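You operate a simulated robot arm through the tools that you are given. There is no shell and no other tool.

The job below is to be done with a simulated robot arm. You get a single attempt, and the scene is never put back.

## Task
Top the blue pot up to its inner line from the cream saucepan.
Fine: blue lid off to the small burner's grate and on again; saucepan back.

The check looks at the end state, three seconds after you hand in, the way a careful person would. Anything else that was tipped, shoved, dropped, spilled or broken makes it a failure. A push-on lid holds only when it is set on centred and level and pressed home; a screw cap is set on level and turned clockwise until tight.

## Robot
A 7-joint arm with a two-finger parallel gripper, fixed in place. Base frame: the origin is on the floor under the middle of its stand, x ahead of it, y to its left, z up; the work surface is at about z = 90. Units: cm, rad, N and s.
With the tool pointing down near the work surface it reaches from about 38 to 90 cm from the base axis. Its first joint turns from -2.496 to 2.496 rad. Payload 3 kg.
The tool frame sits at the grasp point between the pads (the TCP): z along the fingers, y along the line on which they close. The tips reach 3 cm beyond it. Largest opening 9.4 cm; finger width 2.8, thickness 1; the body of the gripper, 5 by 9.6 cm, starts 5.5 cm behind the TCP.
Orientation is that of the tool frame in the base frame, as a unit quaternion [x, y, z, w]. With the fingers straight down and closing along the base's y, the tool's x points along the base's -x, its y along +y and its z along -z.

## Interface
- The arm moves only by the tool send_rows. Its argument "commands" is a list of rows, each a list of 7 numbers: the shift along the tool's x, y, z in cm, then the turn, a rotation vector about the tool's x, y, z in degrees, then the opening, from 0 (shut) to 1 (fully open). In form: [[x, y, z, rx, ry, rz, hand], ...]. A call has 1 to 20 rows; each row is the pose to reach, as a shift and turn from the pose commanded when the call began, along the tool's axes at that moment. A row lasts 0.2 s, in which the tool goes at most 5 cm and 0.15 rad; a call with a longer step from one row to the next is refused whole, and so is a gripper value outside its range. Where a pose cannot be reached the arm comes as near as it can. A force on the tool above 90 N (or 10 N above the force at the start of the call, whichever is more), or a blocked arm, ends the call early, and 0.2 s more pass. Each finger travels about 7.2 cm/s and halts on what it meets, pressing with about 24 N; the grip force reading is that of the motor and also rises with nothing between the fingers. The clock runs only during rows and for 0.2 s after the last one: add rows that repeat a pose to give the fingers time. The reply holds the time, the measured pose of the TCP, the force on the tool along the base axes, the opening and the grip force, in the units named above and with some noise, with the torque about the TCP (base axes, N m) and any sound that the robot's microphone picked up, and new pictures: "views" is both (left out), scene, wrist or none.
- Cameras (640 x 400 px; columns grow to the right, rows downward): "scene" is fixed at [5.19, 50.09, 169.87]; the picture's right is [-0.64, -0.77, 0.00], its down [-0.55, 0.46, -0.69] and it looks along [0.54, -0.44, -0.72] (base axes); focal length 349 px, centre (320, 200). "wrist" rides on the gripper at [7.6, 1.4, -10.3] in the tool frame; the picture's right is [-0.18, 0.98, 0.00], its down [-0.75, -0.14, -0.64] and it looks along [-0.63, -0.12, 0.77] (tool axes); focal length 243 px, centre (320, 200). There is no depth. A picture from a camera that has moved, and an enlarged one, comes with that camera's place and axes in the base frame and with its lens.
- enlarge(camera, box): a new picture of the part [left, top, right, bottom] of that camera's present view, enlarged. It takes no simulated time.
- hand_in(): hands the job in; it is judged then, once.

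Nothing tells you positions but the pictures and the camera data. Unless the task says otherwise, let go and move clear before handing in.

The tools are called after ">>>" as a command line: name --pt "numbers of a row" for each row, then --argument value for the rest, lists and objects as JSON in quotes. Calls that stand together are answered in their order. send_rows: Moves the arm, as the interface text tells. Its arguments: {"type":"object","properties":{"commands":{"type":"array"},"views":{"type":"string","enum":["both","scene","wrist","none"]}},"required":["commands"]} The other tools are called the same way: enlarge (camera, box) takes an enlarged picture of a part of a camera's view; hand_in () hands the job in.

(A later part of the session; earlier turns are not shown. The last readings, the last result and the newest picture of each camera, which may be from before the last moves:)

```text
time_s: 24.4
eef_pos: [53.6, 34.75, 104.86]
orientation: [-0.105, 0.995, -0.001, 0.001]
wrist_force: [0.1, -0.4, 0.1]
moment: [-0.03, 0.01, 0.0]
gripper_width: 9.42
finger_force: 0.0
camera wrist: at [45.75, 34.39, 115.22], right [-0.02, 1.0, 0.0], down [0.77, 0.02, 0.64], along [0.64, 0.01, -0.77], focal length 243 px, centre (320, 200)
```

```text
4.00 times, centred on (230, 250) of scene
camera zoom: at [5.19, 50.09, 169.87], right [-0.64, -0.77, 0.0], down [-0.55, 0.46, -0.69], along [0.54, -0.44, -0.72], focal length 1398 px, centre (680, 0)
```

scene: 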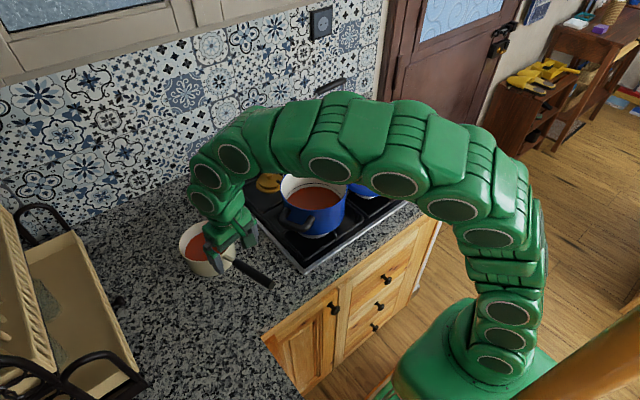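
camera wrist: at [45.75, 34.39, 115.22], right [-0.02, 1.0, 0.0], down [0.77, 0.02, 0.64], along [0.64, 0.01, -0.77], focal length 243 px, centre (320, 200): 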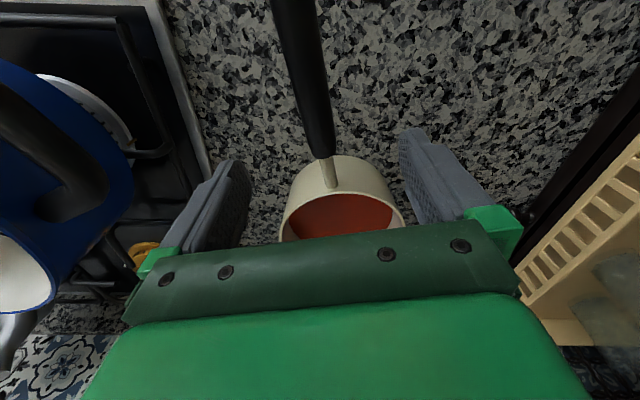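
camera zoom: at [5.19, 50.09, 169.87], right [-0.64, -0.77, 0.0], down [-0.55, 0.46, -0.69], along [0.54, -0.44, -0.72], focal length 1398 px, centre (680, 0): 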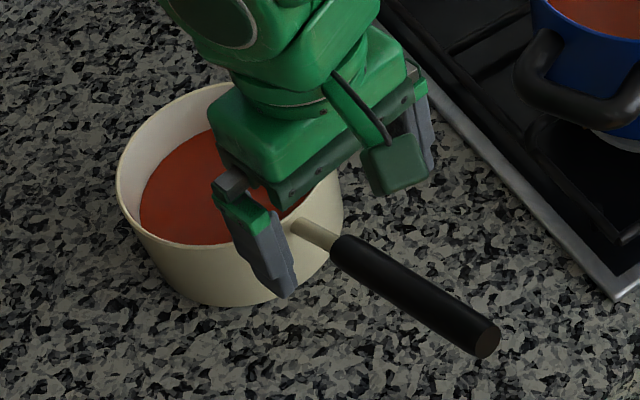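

The handle axis passes almost exactly under the tool. I'll lower to the handle's height, z of about 98, and close on it.

>>> send_rows --pt "0 0 1.5 0 0 0.6 1" --pt "0 0 3 0 0 0.6 1" --pt "0 0 4.5 0 0 0.6 1" --pt "0 0 6 0 0 0.6 1" --pt "0 0 6.8 0 0 0.6 1" --pt "0 0 6.8 0 0 0.6 1"

>>> enlarge --camera "wrist" --box '[180, 60, 460, 250]'

>>> enlarge --camera "scene" --box '[160, 200, 300, 300]'

```text
time_s: 25.8
eef_pos: [53.52, 34.83, 98.2]
orientation: [-0.1, 0.995, 0.0, 0.0]
wrist_force: [0.0, -1.0, -0.3]
moment: [0.01, -0.04, -0.01]
gripper_width: 9.39
finger_force: 0.0
camera wrist: at [45.75, 34.53, 108.5], right [-0.01, 1.0, 0.0], down [0.77, 0.01, 0.64], along [0.64, 0.01, -0.77], focal length 243 px, centre (320, 200)
```

scene: 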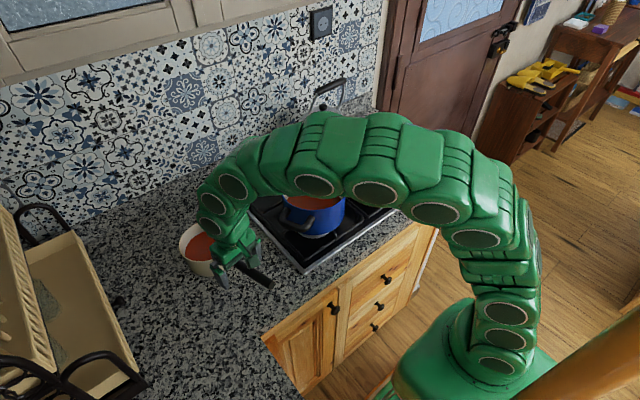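
wrist: 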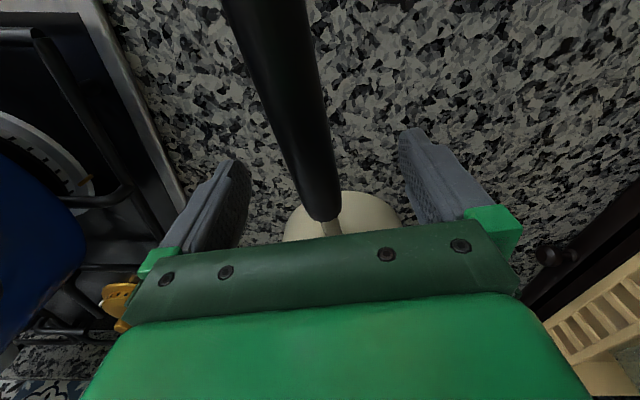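

```text
2.11 times, centred on (320, 155) of wrist
camera zoom: at [45.75, 34.53, 108.5], right [-0.01, 1.0, 0.0], down [0.77, 0.01, 0.64], along [0.64, 0.01, -0.77], focal length 511 px, centre (320, 295)
```

zoom: 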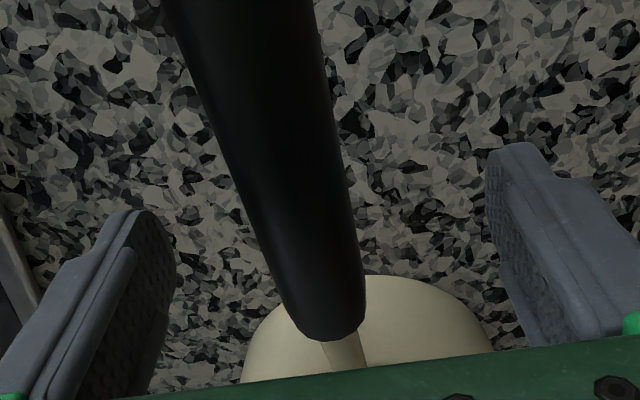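

```text
4.00 times, centred on (230, 250) of scene
camera zoom: at [5.19, 50.09, 169.87], right [-0.64, -0.77, 0.0], down [-0.55, 0.46, -0.69], along [0.54, -0.44, -0.72], focal length 1398 px, centre (680, 0)
```

zoom: 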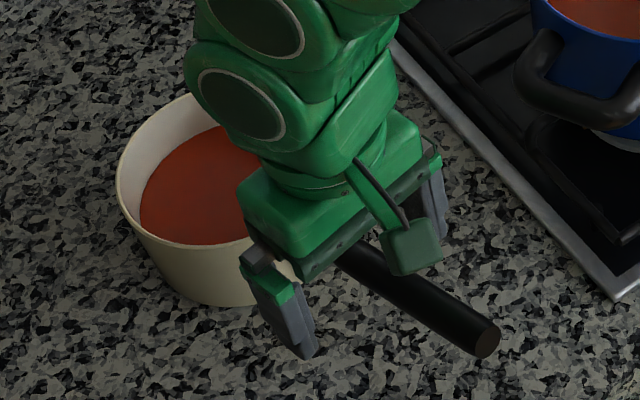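

The handle's pan end is just between the fingers. I'll centre by about 0.2 cm and close firmly.

>>> send_rows --pt "0 -0.2 0 0 0 0 1" --pt "0 -0.2 0 0 0 0 0.7" --pt "0 -0.2 0 0 0 0 0.4" --pt "0 -0.2 0 0 0 0 0.2" --pt "0 -0.2 0 0 0 0 0" --pt "0 -0.2 0 0 0 0 0" --pt "0 -0.2 0 0 0 0 0"

>>> enlarge --camera "wrist" --box '[180, 60, 460, 250]'

```text
time_s: 27.4
eef_pos: [53.63, 34.65, 98.13]
orientation: [-0.099, 0.995, 0.0, 0.0]
wrist_force: [-2.4, 0.4, 1.6]
moment: [-0.04, 0.03, 0.03]
gripper_width: 2.91
finger_force: 24.1
camera wrist: at [45.78, 34.34, 108.46], right [-0.01, 1.0, 0.0], down [0.77, 0.01, 0.64], along [0.64, 0.01, -0.77], focal length 243 px, centre (320, 200)
```

scene: 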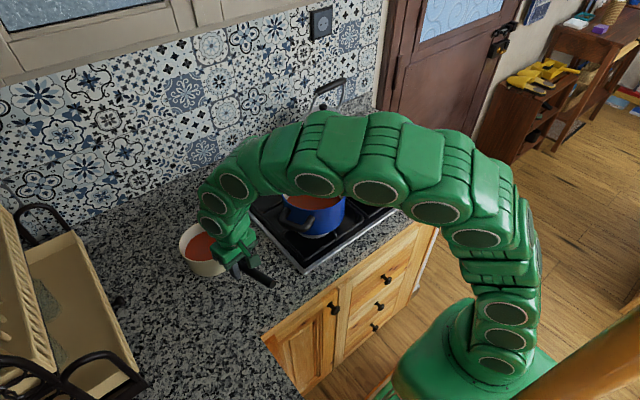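
wrist: 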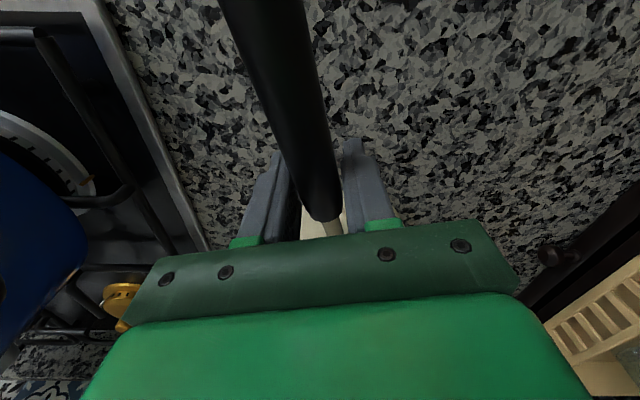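

```text
2.11 times, centred on (320, 155) of wrist
camera zoom: at [45.78, 34.34, 108.46], right [-0.01, 1.0, 0.0], down [0.77, 0.01, 0.64], along [0.64, 0.01, -0.77], focal length 511 px, centre (320, 295)
```

zoom: 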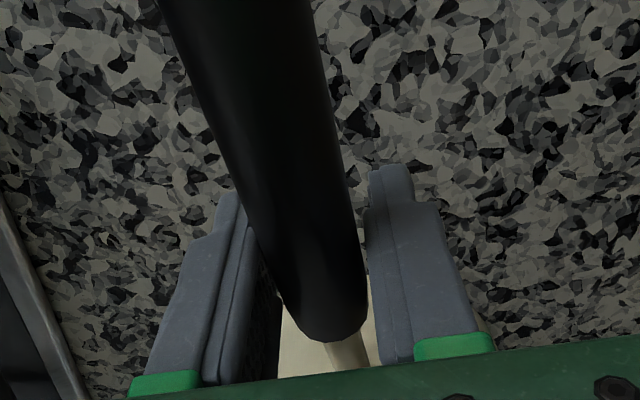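

The handle is held (2.9 cm wide). I'll lift slightly and read the load, and see whether the pan stays level.

>>> send_rows --pt "0 0 -0.2 0 0 0 0" --pt "0 0 -0.4 0 0 0 0" --pt "0 0 -0.7 0 0 0 0" --pt "0 0 -1.0 0 0 0 0" --pt "0 0 -1.0 0 0 0 0"

>>> enlarge --camera "scene" --box '[160, 200, 300, 300]'

>>> enlarge --camera "wrist" --box '[180, 60, 460, 250]'

```text
time_s: 28.6
eef_pos: [53.56, 34.66, 99.12]
orientation: [-0.1, 0.995, 0.0, -0.001]
wrist_force: [1.3, 0.5, -7.9]
moment: [-0.07, 0.25, -0.01]
gripper_width: 2.89
finger_force: 24.0
camera wrist: at [45.74, 34.36, 109.44], right [-0.01, 1.0, 0.0], down [0.77, 0.01, 0.64], along [0.64, 0.01, -0.77], focal length 243 px, centre (320, 200)
```

scene: 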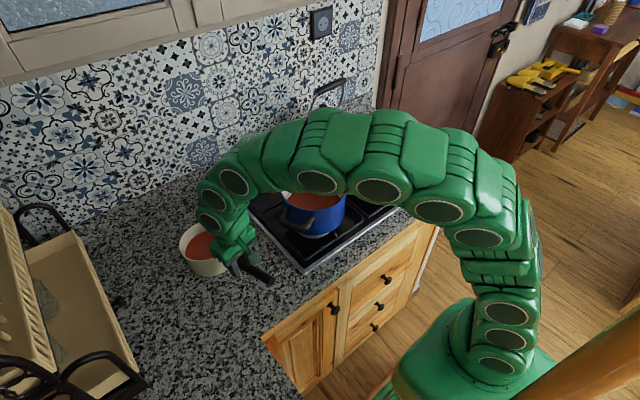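
wrist: 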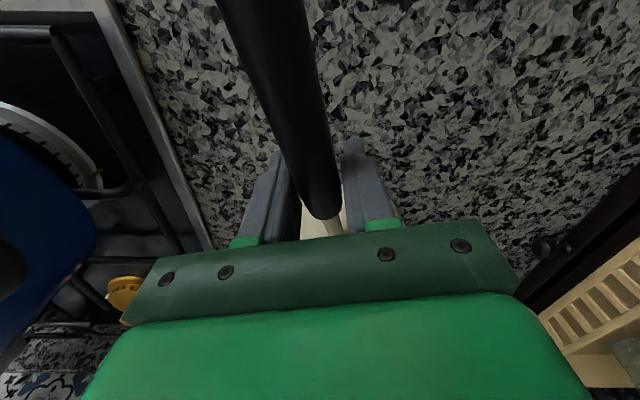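

```text
4.00 times, centred on (230, 250) of scene
camera zoom: at [5.19, 50.09, 169.87], right [-0.64, -0.77, 0.0], down [-0.55, 0.46, -0.69], along [0.54, -0.44, -0.72], focal length 1398 px, centre (680, 0)
```

zoom: 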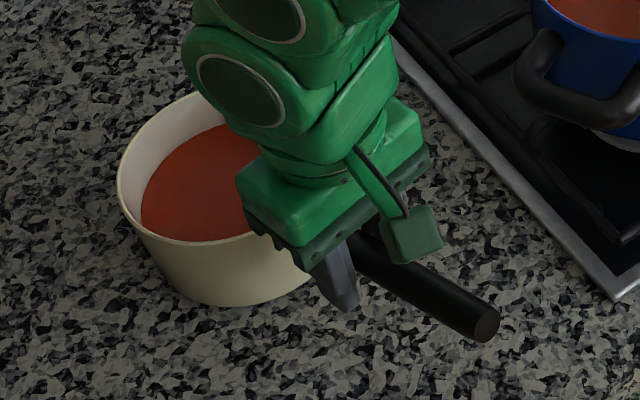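

```text
2.11 times, centred on (320, 155) of wrist
camera zoom: at [45.74, 34.36, 109.44], right [-0.01, 1.0, 0.0], down [0.77, 0.01, 0.64], along [0.64, 0.01, -0.77], focal length 511 px, centre (320, 295)
```

zoom: 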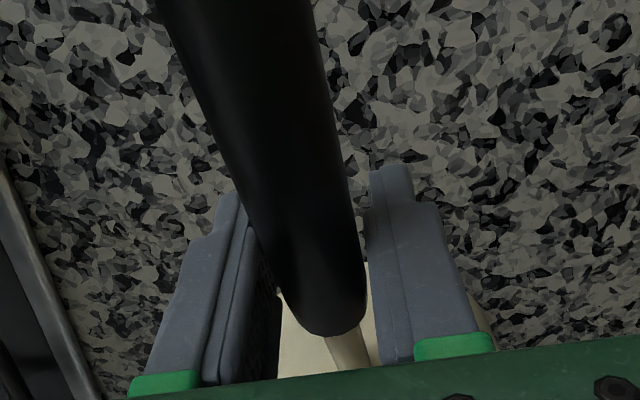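

The load reads about 8 N with a small moment, and the handle's end rose more than the grip did, so the pan may be pivoting on its far edge. I'll lift a little more to learn the true weight and how it behaves.

>>> send_rows --pt "0 0 -0.3 0 0 0 0" --pt "0 0 -0.6 0 0 0 0" --pt "0 0 -0.9 0 0 0 0" --pt "0 0 -0.9 0 0 0 0" --pt "0 0 -0.9 0 0 0 0" --pt "0 0 -0.9 0 0 0 0"

>>> enlarge --camera "scene" --box '[160, 200, 300, 300]'

>>> enlarge --camera "wrist" --box '[180, 60, 460, 250]'

```text
time_s: 30.0
eef_pos: [53.53, 34.71, 100.05]
orientation: [-0.099, 0.995, -0.001, -0.001]
wrist_force: [1.0, 1.2, -5.0]
moment: [0.0, -0.01, -0.03]
gripper_width: 2.92
finger_force: 23.9
camera wrist: at [45.79, 34.46, 110.36], right [-0.01, 1.0, 0.0], down [0.77, 0.01, 0.64], along [0.64, 0.01, -0.77], focal length 243 px, centre (320, 200)
```

scene: 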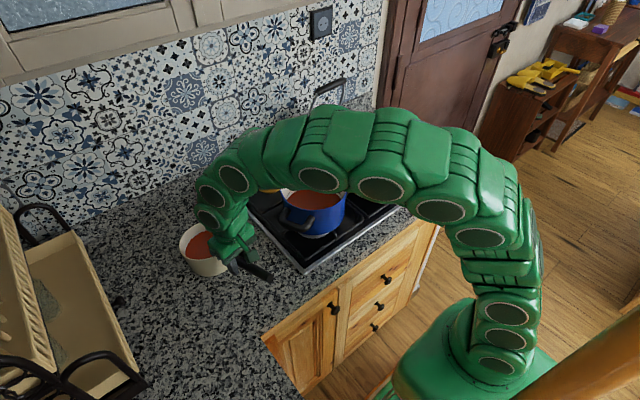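
wrist: 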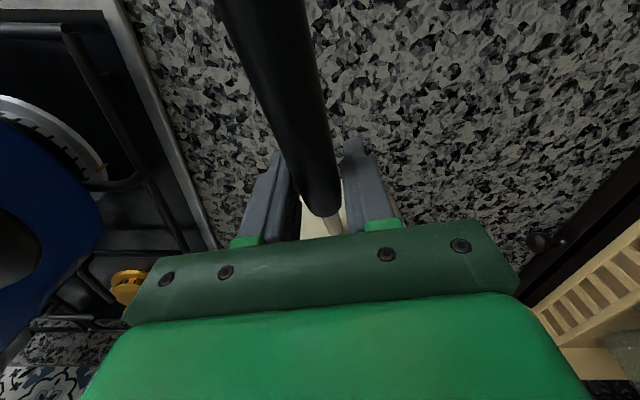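

```text
4.00 times, centred on (230, 250) of scene
camera zoom: at [5.19, 50.09, 169.87], right [-0.64, -0.77, 0.0], down [-0.55, 0.46, -0.69], along [0.54, -0.44, -0.72], focal length 1398 px, centre (680, 0)
```

zoom: 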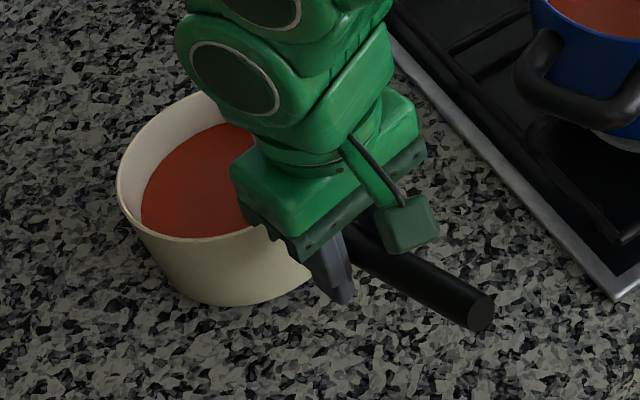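

```text
2.11 times, centred on (320, 155) of wrist
camera zoom: at [45.79, 34.46, 110.36], right [-0.01, 1.0, 0.0], down [0.77, 0.01, 0.64], along [0.64, 0.01, -0.77], focal length 511 px, centre (320, 295)
```

zoom: 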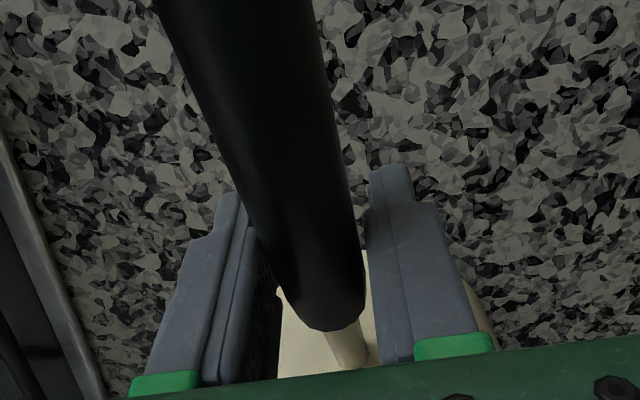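

The handle pivots freely in the fingers: the pan stays on its far edge, with no holding moment, and weighs roughly 15 N. This grip can't carry it level, so I'll set it down and re-grip the neck tight against the pan wall, tilted so the fingers brace the wall.

>>> send_rows --pt "0 0 0.4 0 0 0 0" --pt "0 0 0.8 0 0 0 0" --pt "0 0 1.2 0 0 0 0" --pt "0 0 1.6 0 0 0 0" --pt "0 0 1.85 0 0 0 0" --pt "0 0 1.85 0 0 0 0"

>>> enlarge --camera "scene" --box '[160, 200, 300, 300]'

```text
time_s: 31.4
eef_pos: [53.59, 34.59, 98.25]
orientation: [-0.099, 0.995, 0.0, 0.001]
wrist_force: [-10.1, -1.6, 14.7]
moment: [-0.02, 0.05, 0.01]
gripper_width: 2.94
finger_force: 23.9
camera wrist: at [45.69, 34.36, 108.51], right [-0.01, 1.0, 0.0], down [0.77, 0.01, 0.64], along [0.64, 0.01, -0.77], focal length 243 px, centre (320, 200)
```

scene: 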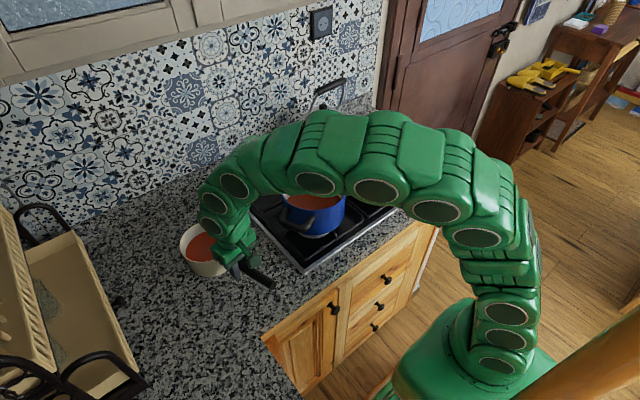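
wrist: 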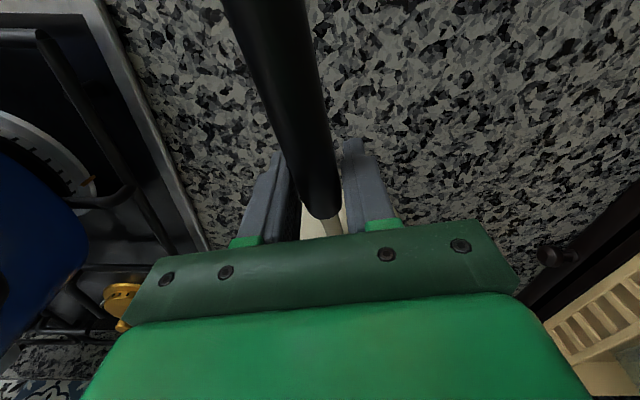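

```text
4.00 times, centred on (230, 250) of scene
camera zoom: at [5.19, 50.09, 169.87], right [-0.64, -0.77, 0.0], down [-0.55, 0.46, -0.69], along [0.54, -0.44, -0.72], focal length 1398 px, centre (680, 0)
```

zoom: 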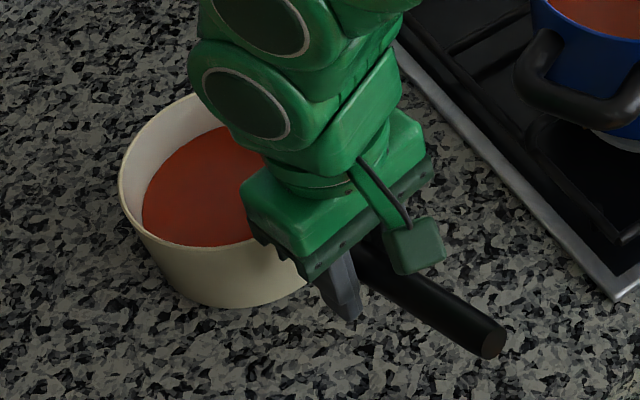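

The pan is back flat on the counter. I'll release and rise to look again before the new grip.

>>> send_rows --pt "0 0 -0.05 0 0 0 0.4" --pt "0 0 -0.05 0 0 0 0.7" --pt "0 0 -0.05 0 0 0 1" --pt "0 0 -0.05 0 0 0 1" --pt "0 0 -1 0 0 0 1" --pt "0 0 -3 0 0 0 1" --pt "0 0 -5 0 0 0 1" --pt "0 0 -8 0 0 0 1" --pt "3 0 -11 0 0 0 1" --pt "6 0 -13 0 0 0 1" --pt "8 0 -14 0 0 0 1" --pt "8 0 -14 0 0 0 1"

>>> enlarge --camera "scene" --box '[160, 200, 300, 300]'

>>> enlarge --camera "wrist" --box '[220, 20, 420, 240]'

```text
time_s: 34.0
eef_pos: [45.84, 33.4, 112.1]
orientation: [-0.1, 0.995, 0.0, 0.0]
wrist_force: [-0.1, -0.5, -0.1]
moment: [-0.02, 0.03, 0.01]
gripper_width: 9.4
finger_force: 0.0
camera wrist: at [38.02, 33.08, 122.36], right [-0.01, 1.0, 0.0], down [0.77, 0.01, 0.64], along [0.64, 0.01, -0.77], focal length 243 px, centre (320, 200)
```

scene: 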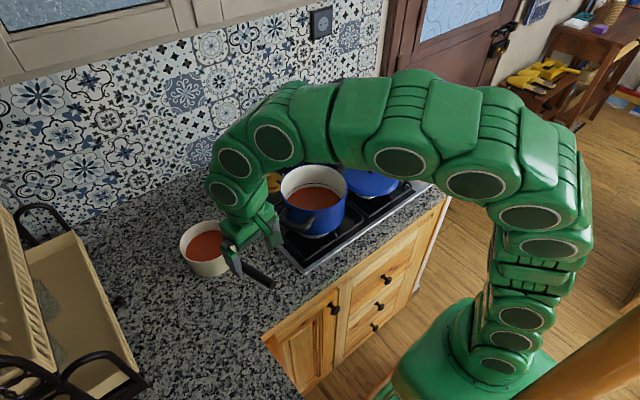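
wrist: 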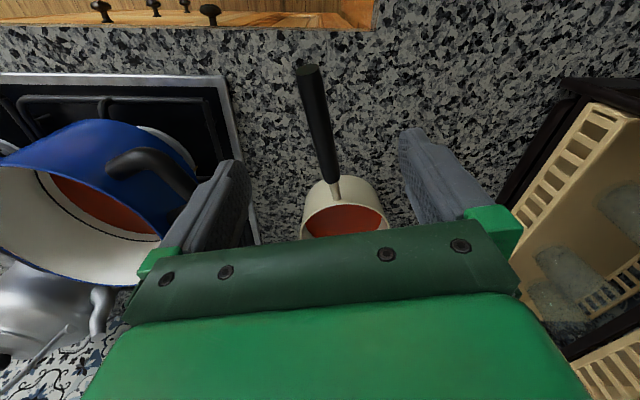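

```text
4.00 times, centred on (230, 250) of scene
camera zoom: at [5.19, 50.09, 169.87], right [-0.64, -0.77, 0.0], down [-0.55, 0.46, -0.69], along [0.54, -0.44, -0.72], focal length 1398 px, centre (680, 0)
```

zoom: 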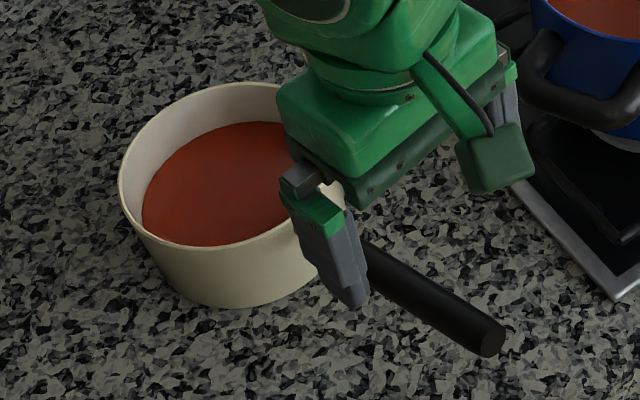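

```text
1.82 times, centred on (320, 130) of wrist
camera zoom: at [38.02, 33.08, 122.36], right [-0.01, 1.0, 0.0], down [0.77, 0.01, 0.64], along [0.64, 0.01, -0.77], focal length 441 px, centre (320, 327)
```

zoom: 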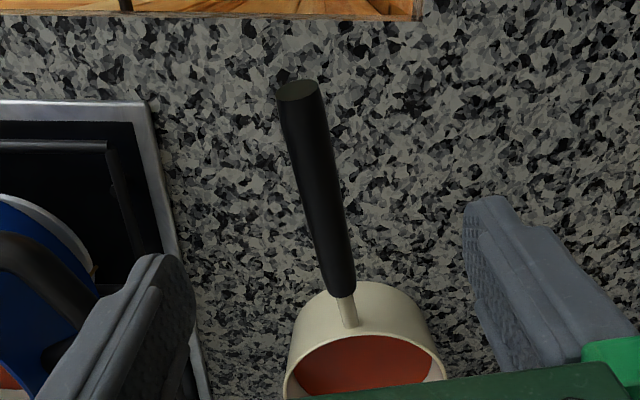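

The pan moved barely at all. The wall flares about 12°, so tilting the tool 12° forward should let the fingers pinch the bare neck while their front faces brace flat on the wall below it. I'll move to a pre-grasp pose above the neck, tilted.

>>> send_rows --pt "-2 0 0 0 -2 -0.3 1" --pt "-5 -0.1 1 0 -5 -0.6 1" --pt "-8 -0.3 3 0 -8 -0.9 1" --pt "-10.5 -0.4 5 0 -12 -0.9 1" --pt "-12.2 -0.42 7 0 -12 -0.9 1" --pt "-12.4 -0.42 8 0 -12 -0.9 1" --pt "-12.4 -0.42 8 0 -12 -0.9 1"

>>> enlarge --camera "wrist" --box '[180, 40, 460, 250]'

>>> enlarge --camera "scene" --box '[160, 200, 300, 300]'

```text
time_s: 35.6
eef_pos: [58.18, 35.28, 104.23]
orientation: [-0.107, 0.989, 0.011, 0.105]
wrist_force: [-0.6, -0.3, -0.5]
moment: [0.02, 0.05, 0.0]
gripper_width: 9.43
finger_force: 0.1
camera wrist: at [48.38, 34.5, 112.72], right [-0.03, 1.0, 0.04], down [0.62, -0.01, 0.78], along [0.78, 0.05, -0.62], focal length 243 px, centre (320, 200)
```

scene: 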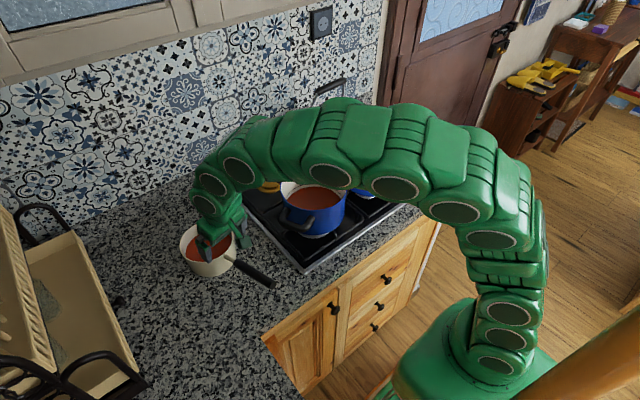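
wrist: 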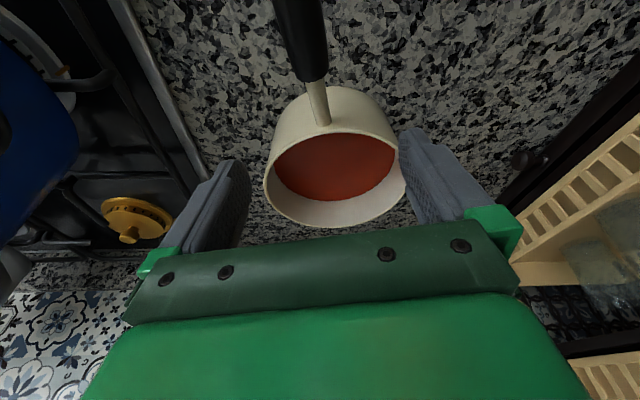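

```text
1.90 times, centred on (320, 145) of wrist
camera zoom: at [48.38, 34.5, 112.72], right [-0.03, 1.0, 0.04], down [0.62, -0.01, 0.78], along [0.78, 0.05, -0.62], focal length 462 px, centre (320, 305)
```

zoom: 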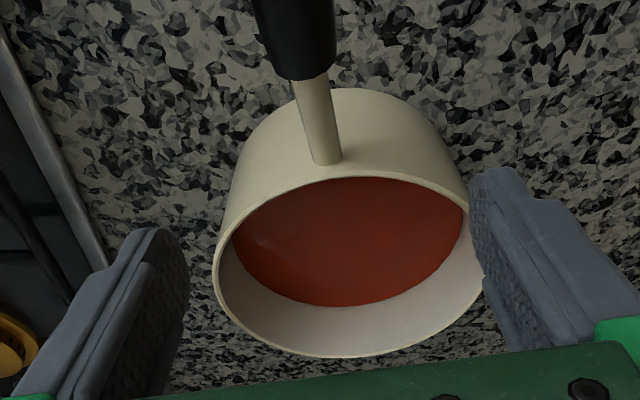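

```text
4.00 times, centred on (230, 250) of scene
camera zoom: at [5.19, 50.09, 169.87], right [-0.64, -0.77, 0.0], down [-0.55, 0.46, -0.69], along [0.54, -0.44, -0.72], focal length 1398 px, centre (680, 0)
```

zoom: 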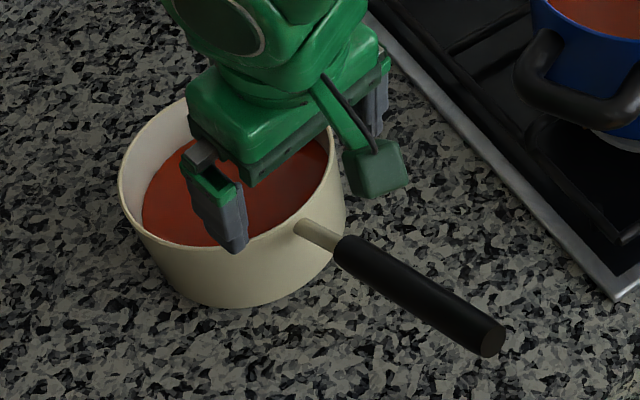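

Neck and handle line up with the tool with about a 0.26 cm lateral offset. I'll correct that and lower the open fingers either side of the neck, staying about 0.6 cm behind the wall.

>>> send_rows --pt "0.2 0.26 1.2 0 0 0 1" --pt "0.5 0.26 3 0 0 0 1" --pt "0.85 0.26 5 0 0 0 1" --pt "1.2 0.26 7 0 0 0 1" --pt "1.5 0.26 8.5 0 0 0 1" --pt "1.7 0.26 9.5 0 0 0 1" --pt "1.79 0.26 9.87 0 0 0 1" --pt "1.79 0.26 9.87 0 0 0 1"

>>> enlarge --camera "wrist" --box '[180, 40, 460, 250]'

>>> enlarge --camera "scene" --box '[160, 200, 300, 300]'

```text
time_s: 37.4
eef_pos: [58.38, 35.57, 94.18]
orientation: [-0.106, 0.989, 0.01, 0.105]
wrist_force: [1.5, 0.0, 0.5]
moment: [-0.01, 0.0, 0.02]
gripper_width: 9.42
finger_force: 0.1
camera wrist: at [48.6, 34.68, 102.64], right [-0.03, 1.0, 0.04], down [0.62, -0.01, 0.78], along [0.78, 0.05, -0.62], focal length 243 px, centre (320, 200)
```

scene: 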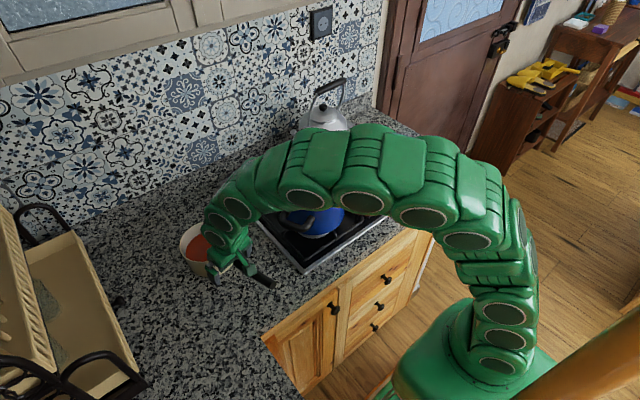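
wrist: 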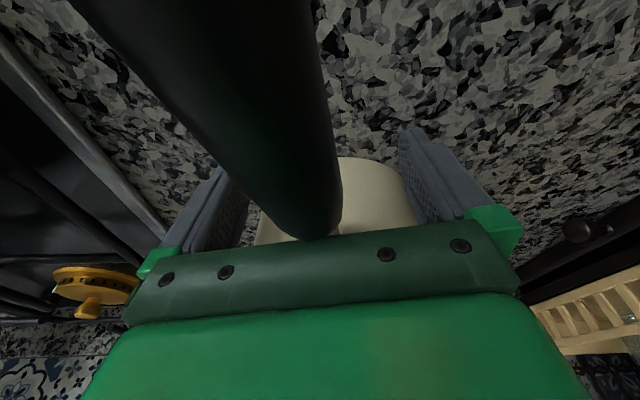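

```text
1.90 times, centred on (320, 145) of wrist
camera zoom: at [48.6, 34.68, 102.64], right [-0.03, 1.0, 0.04], down [0.62, -0.01, 0.78], along [0.78, 0.05, -0.62], focal length 462 px, centre (320, 305)
```

zoom: 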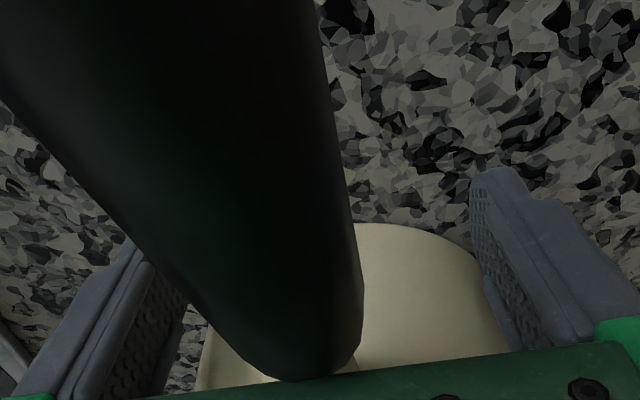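

```text
4.00 times, centred on (230, 250) of scene
camera zoom: at [5.19, 50.09, 169.87], right [-0.64, -0.77, 0.0], down [-0.55, 0.46, -0.69], along [0.54, -0.44, -0.72], focal length 1398 px, centre (680, 0)
```

zoom: 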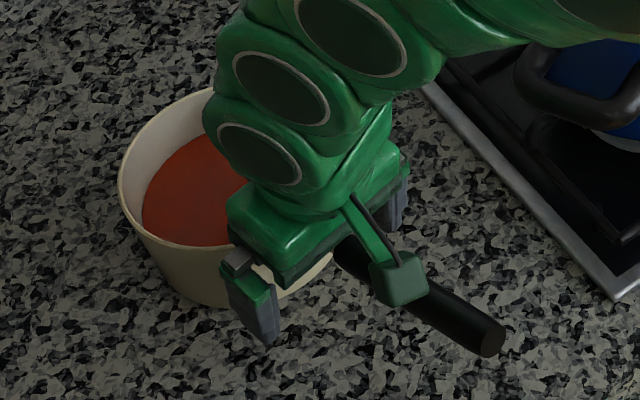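

The fingers straddle the neck with the wrist camera just clear of the handle. I'll close partway around the neck, then creep forward until the fingers touch the pan wall.

>>> send_rows --pt "0 0.15 0 0 0 0 0.7" --pt "0 0.15 0 0 0 0 0.45" --pt "0 0.15 0 0 0 0 0.24" --pt "0 0.15 0 0 0 0 0.24" --pt "0 0.15 0 0 0 0 0.24"

>>> enlarge --camera "wrist" --box '[180, 40, 460, 250]'

>>> enlarge --camera "scene" --box '[180, 220, 280, 290]'

```text
time_s: 38.6
eef_pos: [58.3, 35.54, 94.12]
orientation: [-0.107, 0.989, 0.011, 0.104]
wrist_force: [-3.3, -2.3, -2.3]
moment: [-0.12, 0.42, -0.01]
gripper_width: 2.55
finger_force: 2.9
camera wrist: at [48.59, 34.78, 102.65], right [-0.03, 1.0, 0.04], down [0.62, -0.01, 0.78], along [0.78, 0.05, -0.62], focal length 243 px, centre (320, 200)
```

scene: 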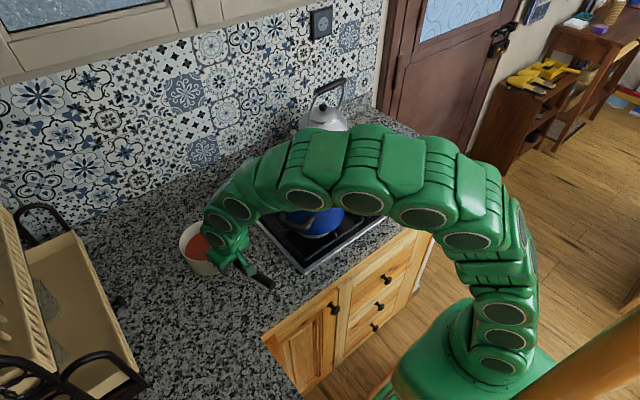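
wrist: 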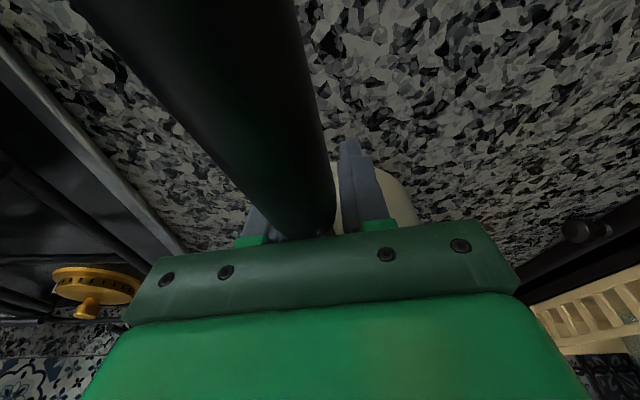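

```text
1.90 times, centred on (320, 145) of wrist
camera zoom: at [48.59, 34.78, 102.65], right [-0.03, 1.0, 0.04], down [0.62, -0.01, 0.78], along [0.78, 0.05, -0.62], focal length 462 px, centre (320, 305)
```

zoom: 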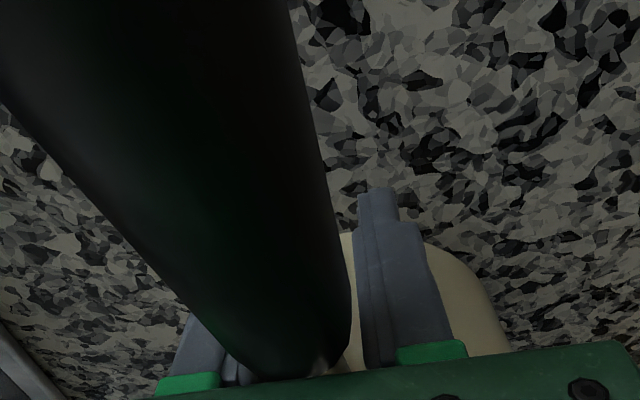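

```text
5.71 times, centred on (230, 255) of scene
camera zoom: at [5.19, 50.09, 169.87], right [-0.64, -0.77, 0.0], down [-0.55, 0.46, -0.69], along [0.54, -0.44, -0.72], focal length 1997 px, centre (834, -114)
```

zoom: 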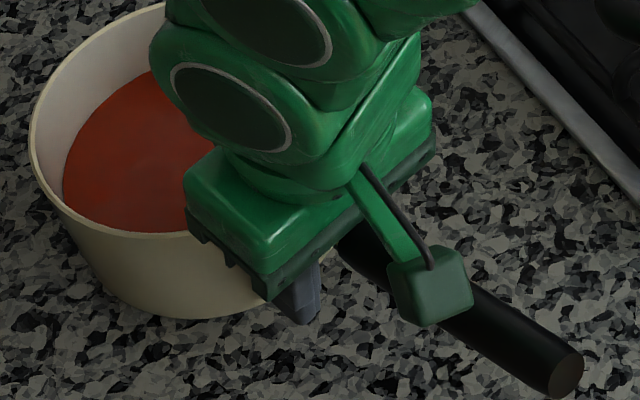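

The fingers stop at 2.5 cm, probably catching the black grip's front end. I'll open a little, creep forward toward the wall and try again while watching the forces.

>>> send_rows --pt "0 0.15 0 0 0 0 0.42" --pt "0 0.15 0 0 0 0 0.42" --pt "-0.15 0.15 0.03 0 0 0 0.42" --pt "-0.3 0.15 0.06 0 0 0 0.42" --pt "-0.45 0.15 0.1 0 0 0 0.42" --pt "-0.45 0.15 0.1 0 0 0 0.42"

>>> enlarge --camera "wrist" --box '[220, 60, 440, 250]'

```text
time_s: 40.0
eef_pos: [58.64, 35.87, 94.18]
orientation: [-0.107, 0.989, 0.011, 0.104]
wrist_force: [-4.1, -2.0, -2.3]
moment: [-0.07, 0.41, -0.01]
gripper_width: 3.98
finger_force: 0.6
camera wrist: at [48.93, 35.02, 102.66], right [-0.03, 1.0, 0.04], down [0.62, -0.01, 0.78], along [0.78, 0.05, -0.62], focal length 243 px, centre (320, 200)
```

scene: 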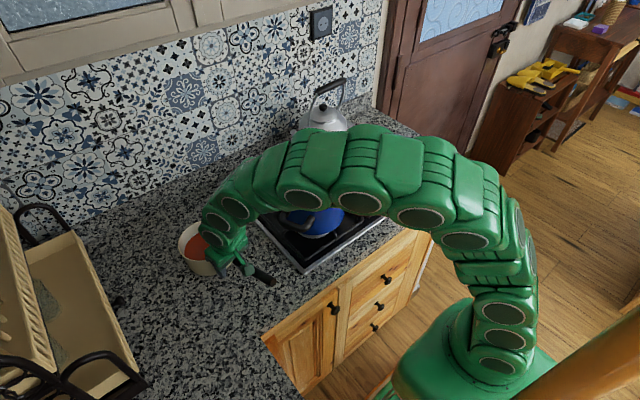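
wrist: 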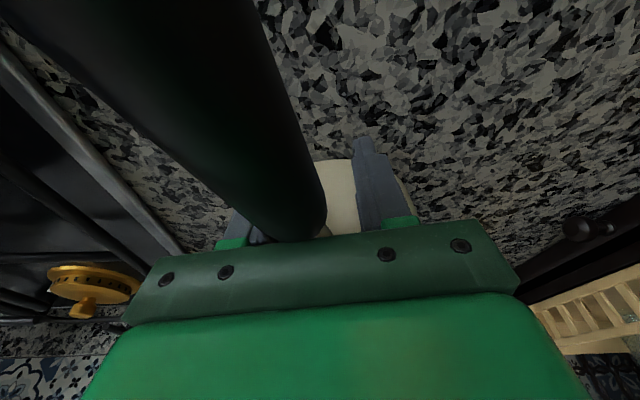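

```text
2.11 times, centred on (330, 155) of wrist
camera zoom: at [48.93, 35.02, 102.66], right [-0.03, 1.0, 0.04], down [0.62, -0.01, 0.78], along [0.78, 0.05, -0.62], focal length 511 px, centre (299, 295)
```

zoom: 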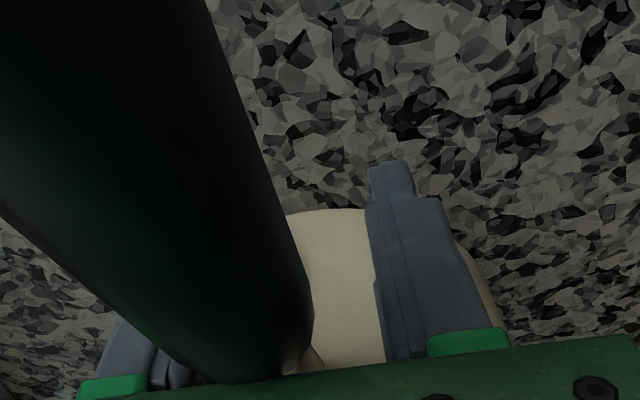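

There is still a small steady force and moment with the fingers open, so something else may be touching, perhaps the wrist camera on the handle. I'll check the close-ups before doing anything more.

>>> enlarge --camera "scene" --box '[160, 200, 300, 300]'

>>> enlarge --camera "scene" --box '[210, 225, 290, 295]'

```text
4.00 times, centred on (230, 250) of scene
camera zoom: at [5.19, 50.09, 169.87], right [-0.64, -0.77, 0.0], down [-0.55, 0.46, -0.69], along [0.54, -0.44, -0.72], focal length 1398 px, centre (680, 0)
```

zoom: 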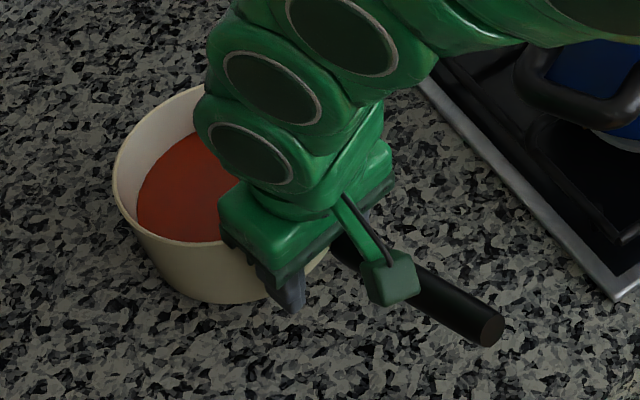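

```text
5.71 times, centred on (250, 260) of scene
camera zoom: at [5.19, 50.09, 169.87], right [-0.64, -0.77, 0.0], down [-0.55, 0.46, -0.69], along [0.54, -0.44, -0.72], focal length 1997 px, centre (720, -143)
```

zoom: 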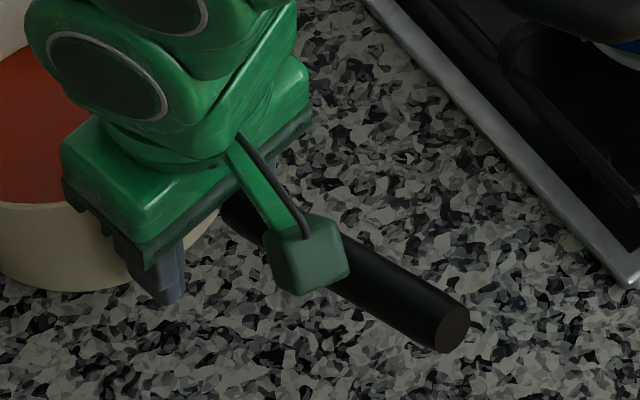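

The pan appears to have been nudged forward about 0.35 cm, so the fingers may already be against the wall. I'll back off 0.4 cm and re-centre sideways to see which contact disappears.

>>> send_rows --pt "0.1 -0.2 0 0 0 0 0.42" --pt "0.25 -0.35 -0.05 0 0 0 0.42" --pt "0.4 -0.4 -0.08 0 0 0 0.42" --pt "0.4 -0.4 -0.08 0 0 0 0.42" --views "wrist"

>>> enlarge --camera "wrist" --box '[220, 60, 440, 250]'

>>> enlarge --camera "scene" --box '[160, 200, 300, 300]'

```text
time_s: 41.0
eef_pos: [58.4, 35.41, 94.13]
orientation: [-0.107, 0.989, 0.011, 0.104]
wrist_force: [1.5, -0.2, 1.9]
moment: [-0.03, 0.09, 0.01]
gripper_width: 3.92
finger_force: 0.0
camera wrist: at [48.6, 34.52, 102.69], right [-0.03, 1.0, 0.04], down [0.62, -0.01, 0.78], along [0.78, 0.05, -0.62], focal length 243 px, centre (320, 200)
```

wrist: 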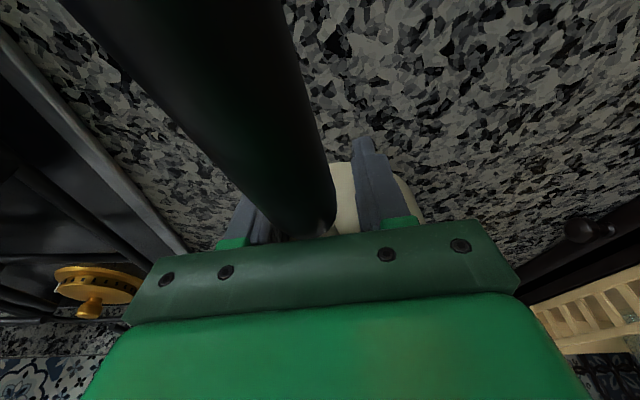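

```text
2.11 times, centred on (330, 155) of wrist
camera zoom: at [48.6, 34.52, 102.69], right [-0.03, 1.0, 0.04], down [0.62, -0.01, 0.78], along [0.78, 0.05, -0.62], focal length 511 px, centre (299, 295)
```

zoom: 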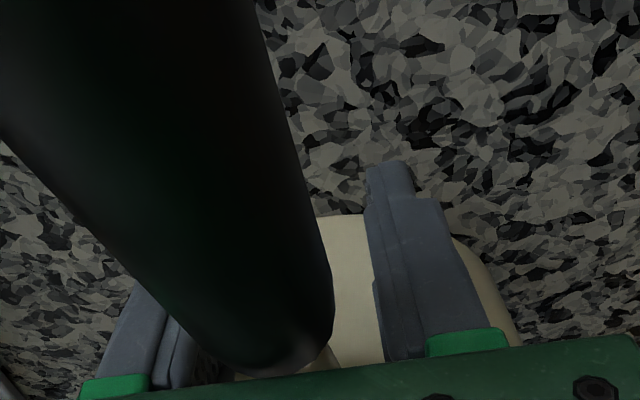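

```text
4.00 times, centred on (230, 250) of scene
camera zoom: at [5.19, 50.09, 169.87], right [-0.64, -0.77, 0.0], down [-0.55, 0.46, -0.69], along [0.54, -0.44, -0.72], focal length 1398 px, centre (680, 0)
```

zoom: 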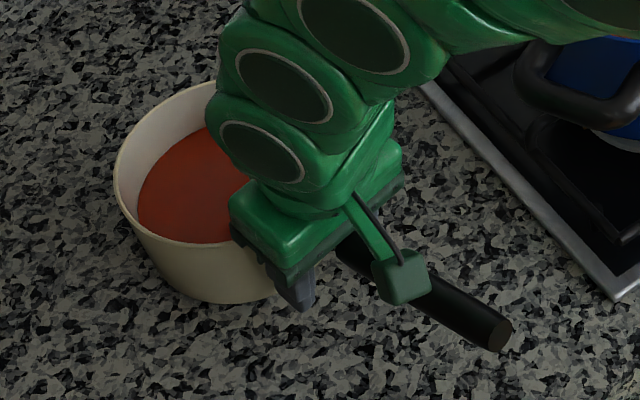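

Backing off cleared the wall contact; the wrist camera just brushes the handle, which will act as a useful stop. I'll advance 0.2 cm and close fully on the neck.

>>> send_rows --pt "-0.1 -0.05 0 0 0 0 0.42" --pt "-0.2 -0.05 0.03 0 0 0 0.36" --pt "-0.2 -0.05 0.03 0 0 0 0.26" --pt "-0.2 -0.05 0.03 0 0 0 0.16" --pt "-0.2 -0.05 0.03 0 0 0 0.08" --pt "-0.2 -0.05 0.03 0 0 0 0" --pt "-0.2 -0.05 0.03 0 0 0 0" --pt "-0.2 -0.05 0.03 0 0 0 0" --views "wrist"

>>> enlarge --camera "wrist" --box '[220, 60, 440, 250]'

>>> enlarge --camera "scene" --box '[160, 200, 300, 300]'

```text
time_s: 42.8
eef_pos: [58.46, 35.28, 94.2]
orientation: [-0.106, 0.989, 0.011, 0.104]
wrist_force: [-3.9, -0.2, -0.4]
moment: [-0.09, 0.48, 0.05]
gripper_width: 1.62
finger_force: 24.1
camera wrist: at [48.79, 34.51, 102.68], right [-0.03, 1.0, 0.04], down [0.62, -0.01, 0.78], along [0.78, 0.05, -0.62], focal length 243 px, centre (320, 200)
```

wrist: 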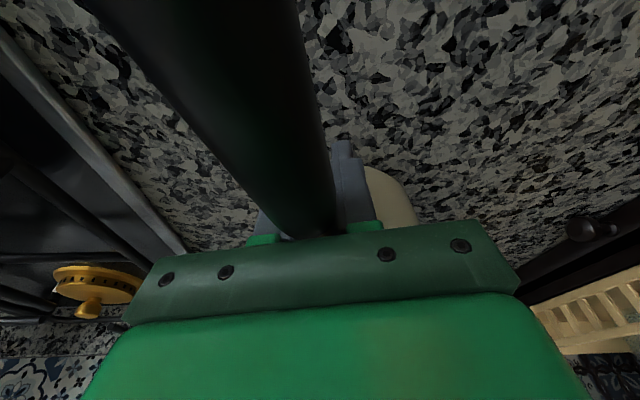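

```text
2.11 times, centred on (330, 155) of wrist
camera zoom: at [48.79, 34.51, 102.68], right [-0.03, 1.0, 0.04], down [0.62, -0.01, 0.78], along [0.78, 0.05, -0.62], focal length 511 px, centre (299, 295)
```

zoom: 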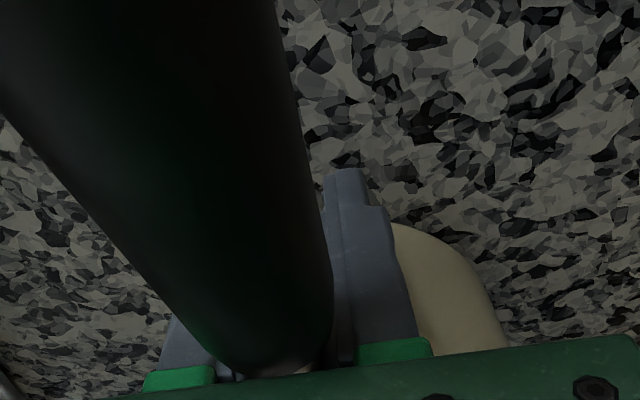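

```text
4.00 times, centred on (230, 250) of scene
camera zoom: at [5.19, 50.09, 169.87], right [-0.64, -0.77, 0.0], down [-0.55, 0.46, -0.69], along [0.54, -0.44, -0.72], focal length 1398 px, centre (680, 0)
```

zoom: 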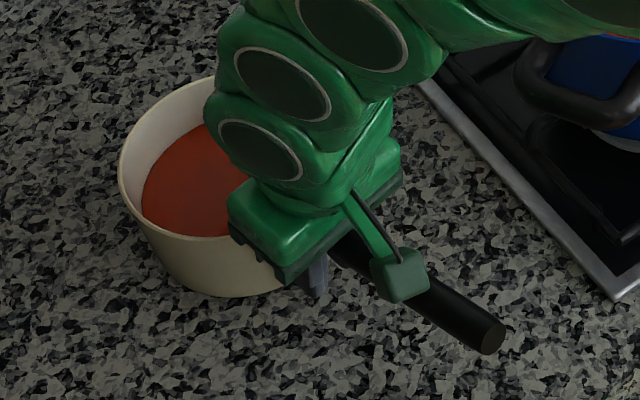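

The fingers hold the neck at 1.6 cm. Now a gentle 1 cm lift straight up, to see if the pan comes up level.

>>> send_rows --pt "-0.04 0 -0.2 0 0 0 0" --pt "-0.08 0 -0.4 0 0 0 0" --pt "-0.13 0 -0.6 0 0 0 0" --pt "-0.17 0 -0.8 0 0 0 0" --pt "-0.21 0 -1.0 0 0 0 0" --pt "-0.21 0 -1.0 0 0 0 0"

>>> enlarge --camera "wrist" --box '[220, 60, 440, 250]'

>>> enlarge --camera "scene" --box '[160, 200, 300, 300]'

```text
time_s: 44.2
eef_pos: [58.56, 35.4, 95.22]
orientation: [-0.107, 0.989, 0.01, 0.104]
wrist_force: [0.6, 0.6, -10.8]
moment: [-0.12, 0.53, -0.02]
gripper_width: 1.63
finger_force: 23.9
camera wrist: at [48.73, 34.56, 103.64], right [-0.03, 1.0, 0.04], down [0.62, -0.01, 0.78], along [0.78, 0.05, -0.62], focal length 243 px, centre (320, 200)
```

scene: 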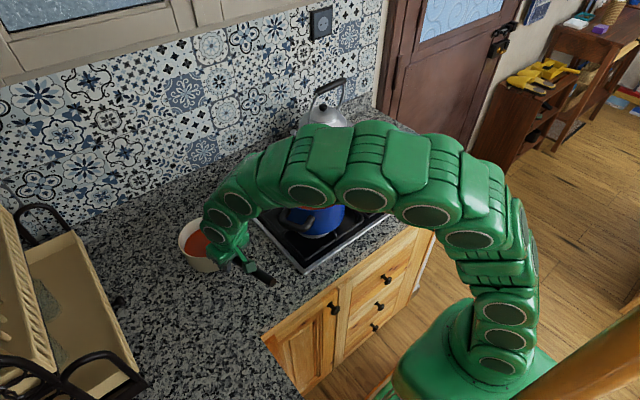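
wrist: 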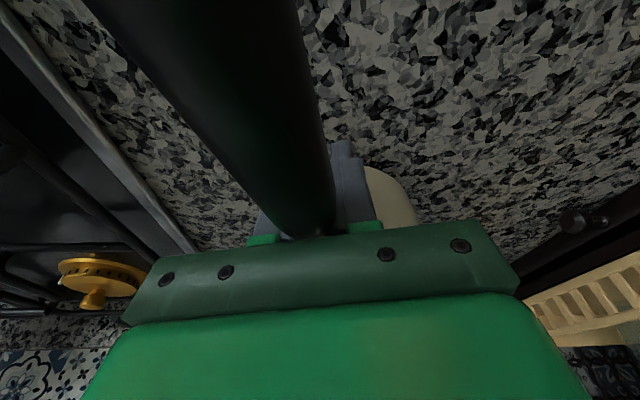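

```text
2.11 times, centred on (330, 155) of wrist
camera zoom: at [48.73, 34.56, 103.64], right [-0.03, 1.0, 0.04], down [0.62, -0.01, 0.78], along [0.78, 0.05, -0.62], focal length 511 px, centre (299, 295)
```

zoom: 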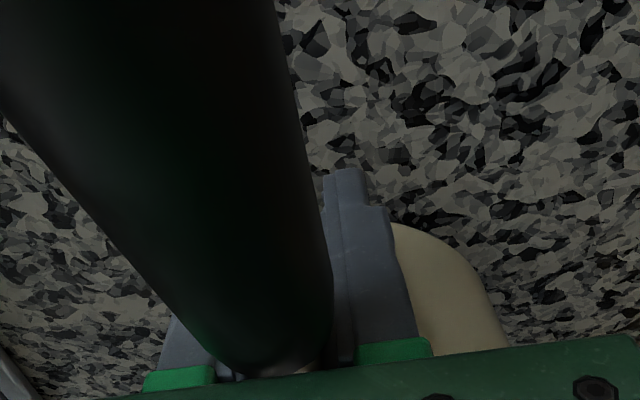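

```text
4.00 times, centred on (230, 250) of scene
camera zoom: at [5.19, 50.09, 169.87], right [-0.64, -0.77, 0.0], down [-0.55, 0.46, -0.69], along [0.54, -0.44, -0.72], focal length 1398 px, centre (680, 0)
```

zoom: 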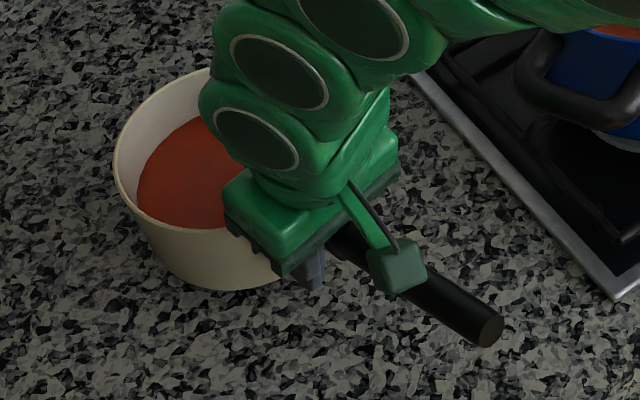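

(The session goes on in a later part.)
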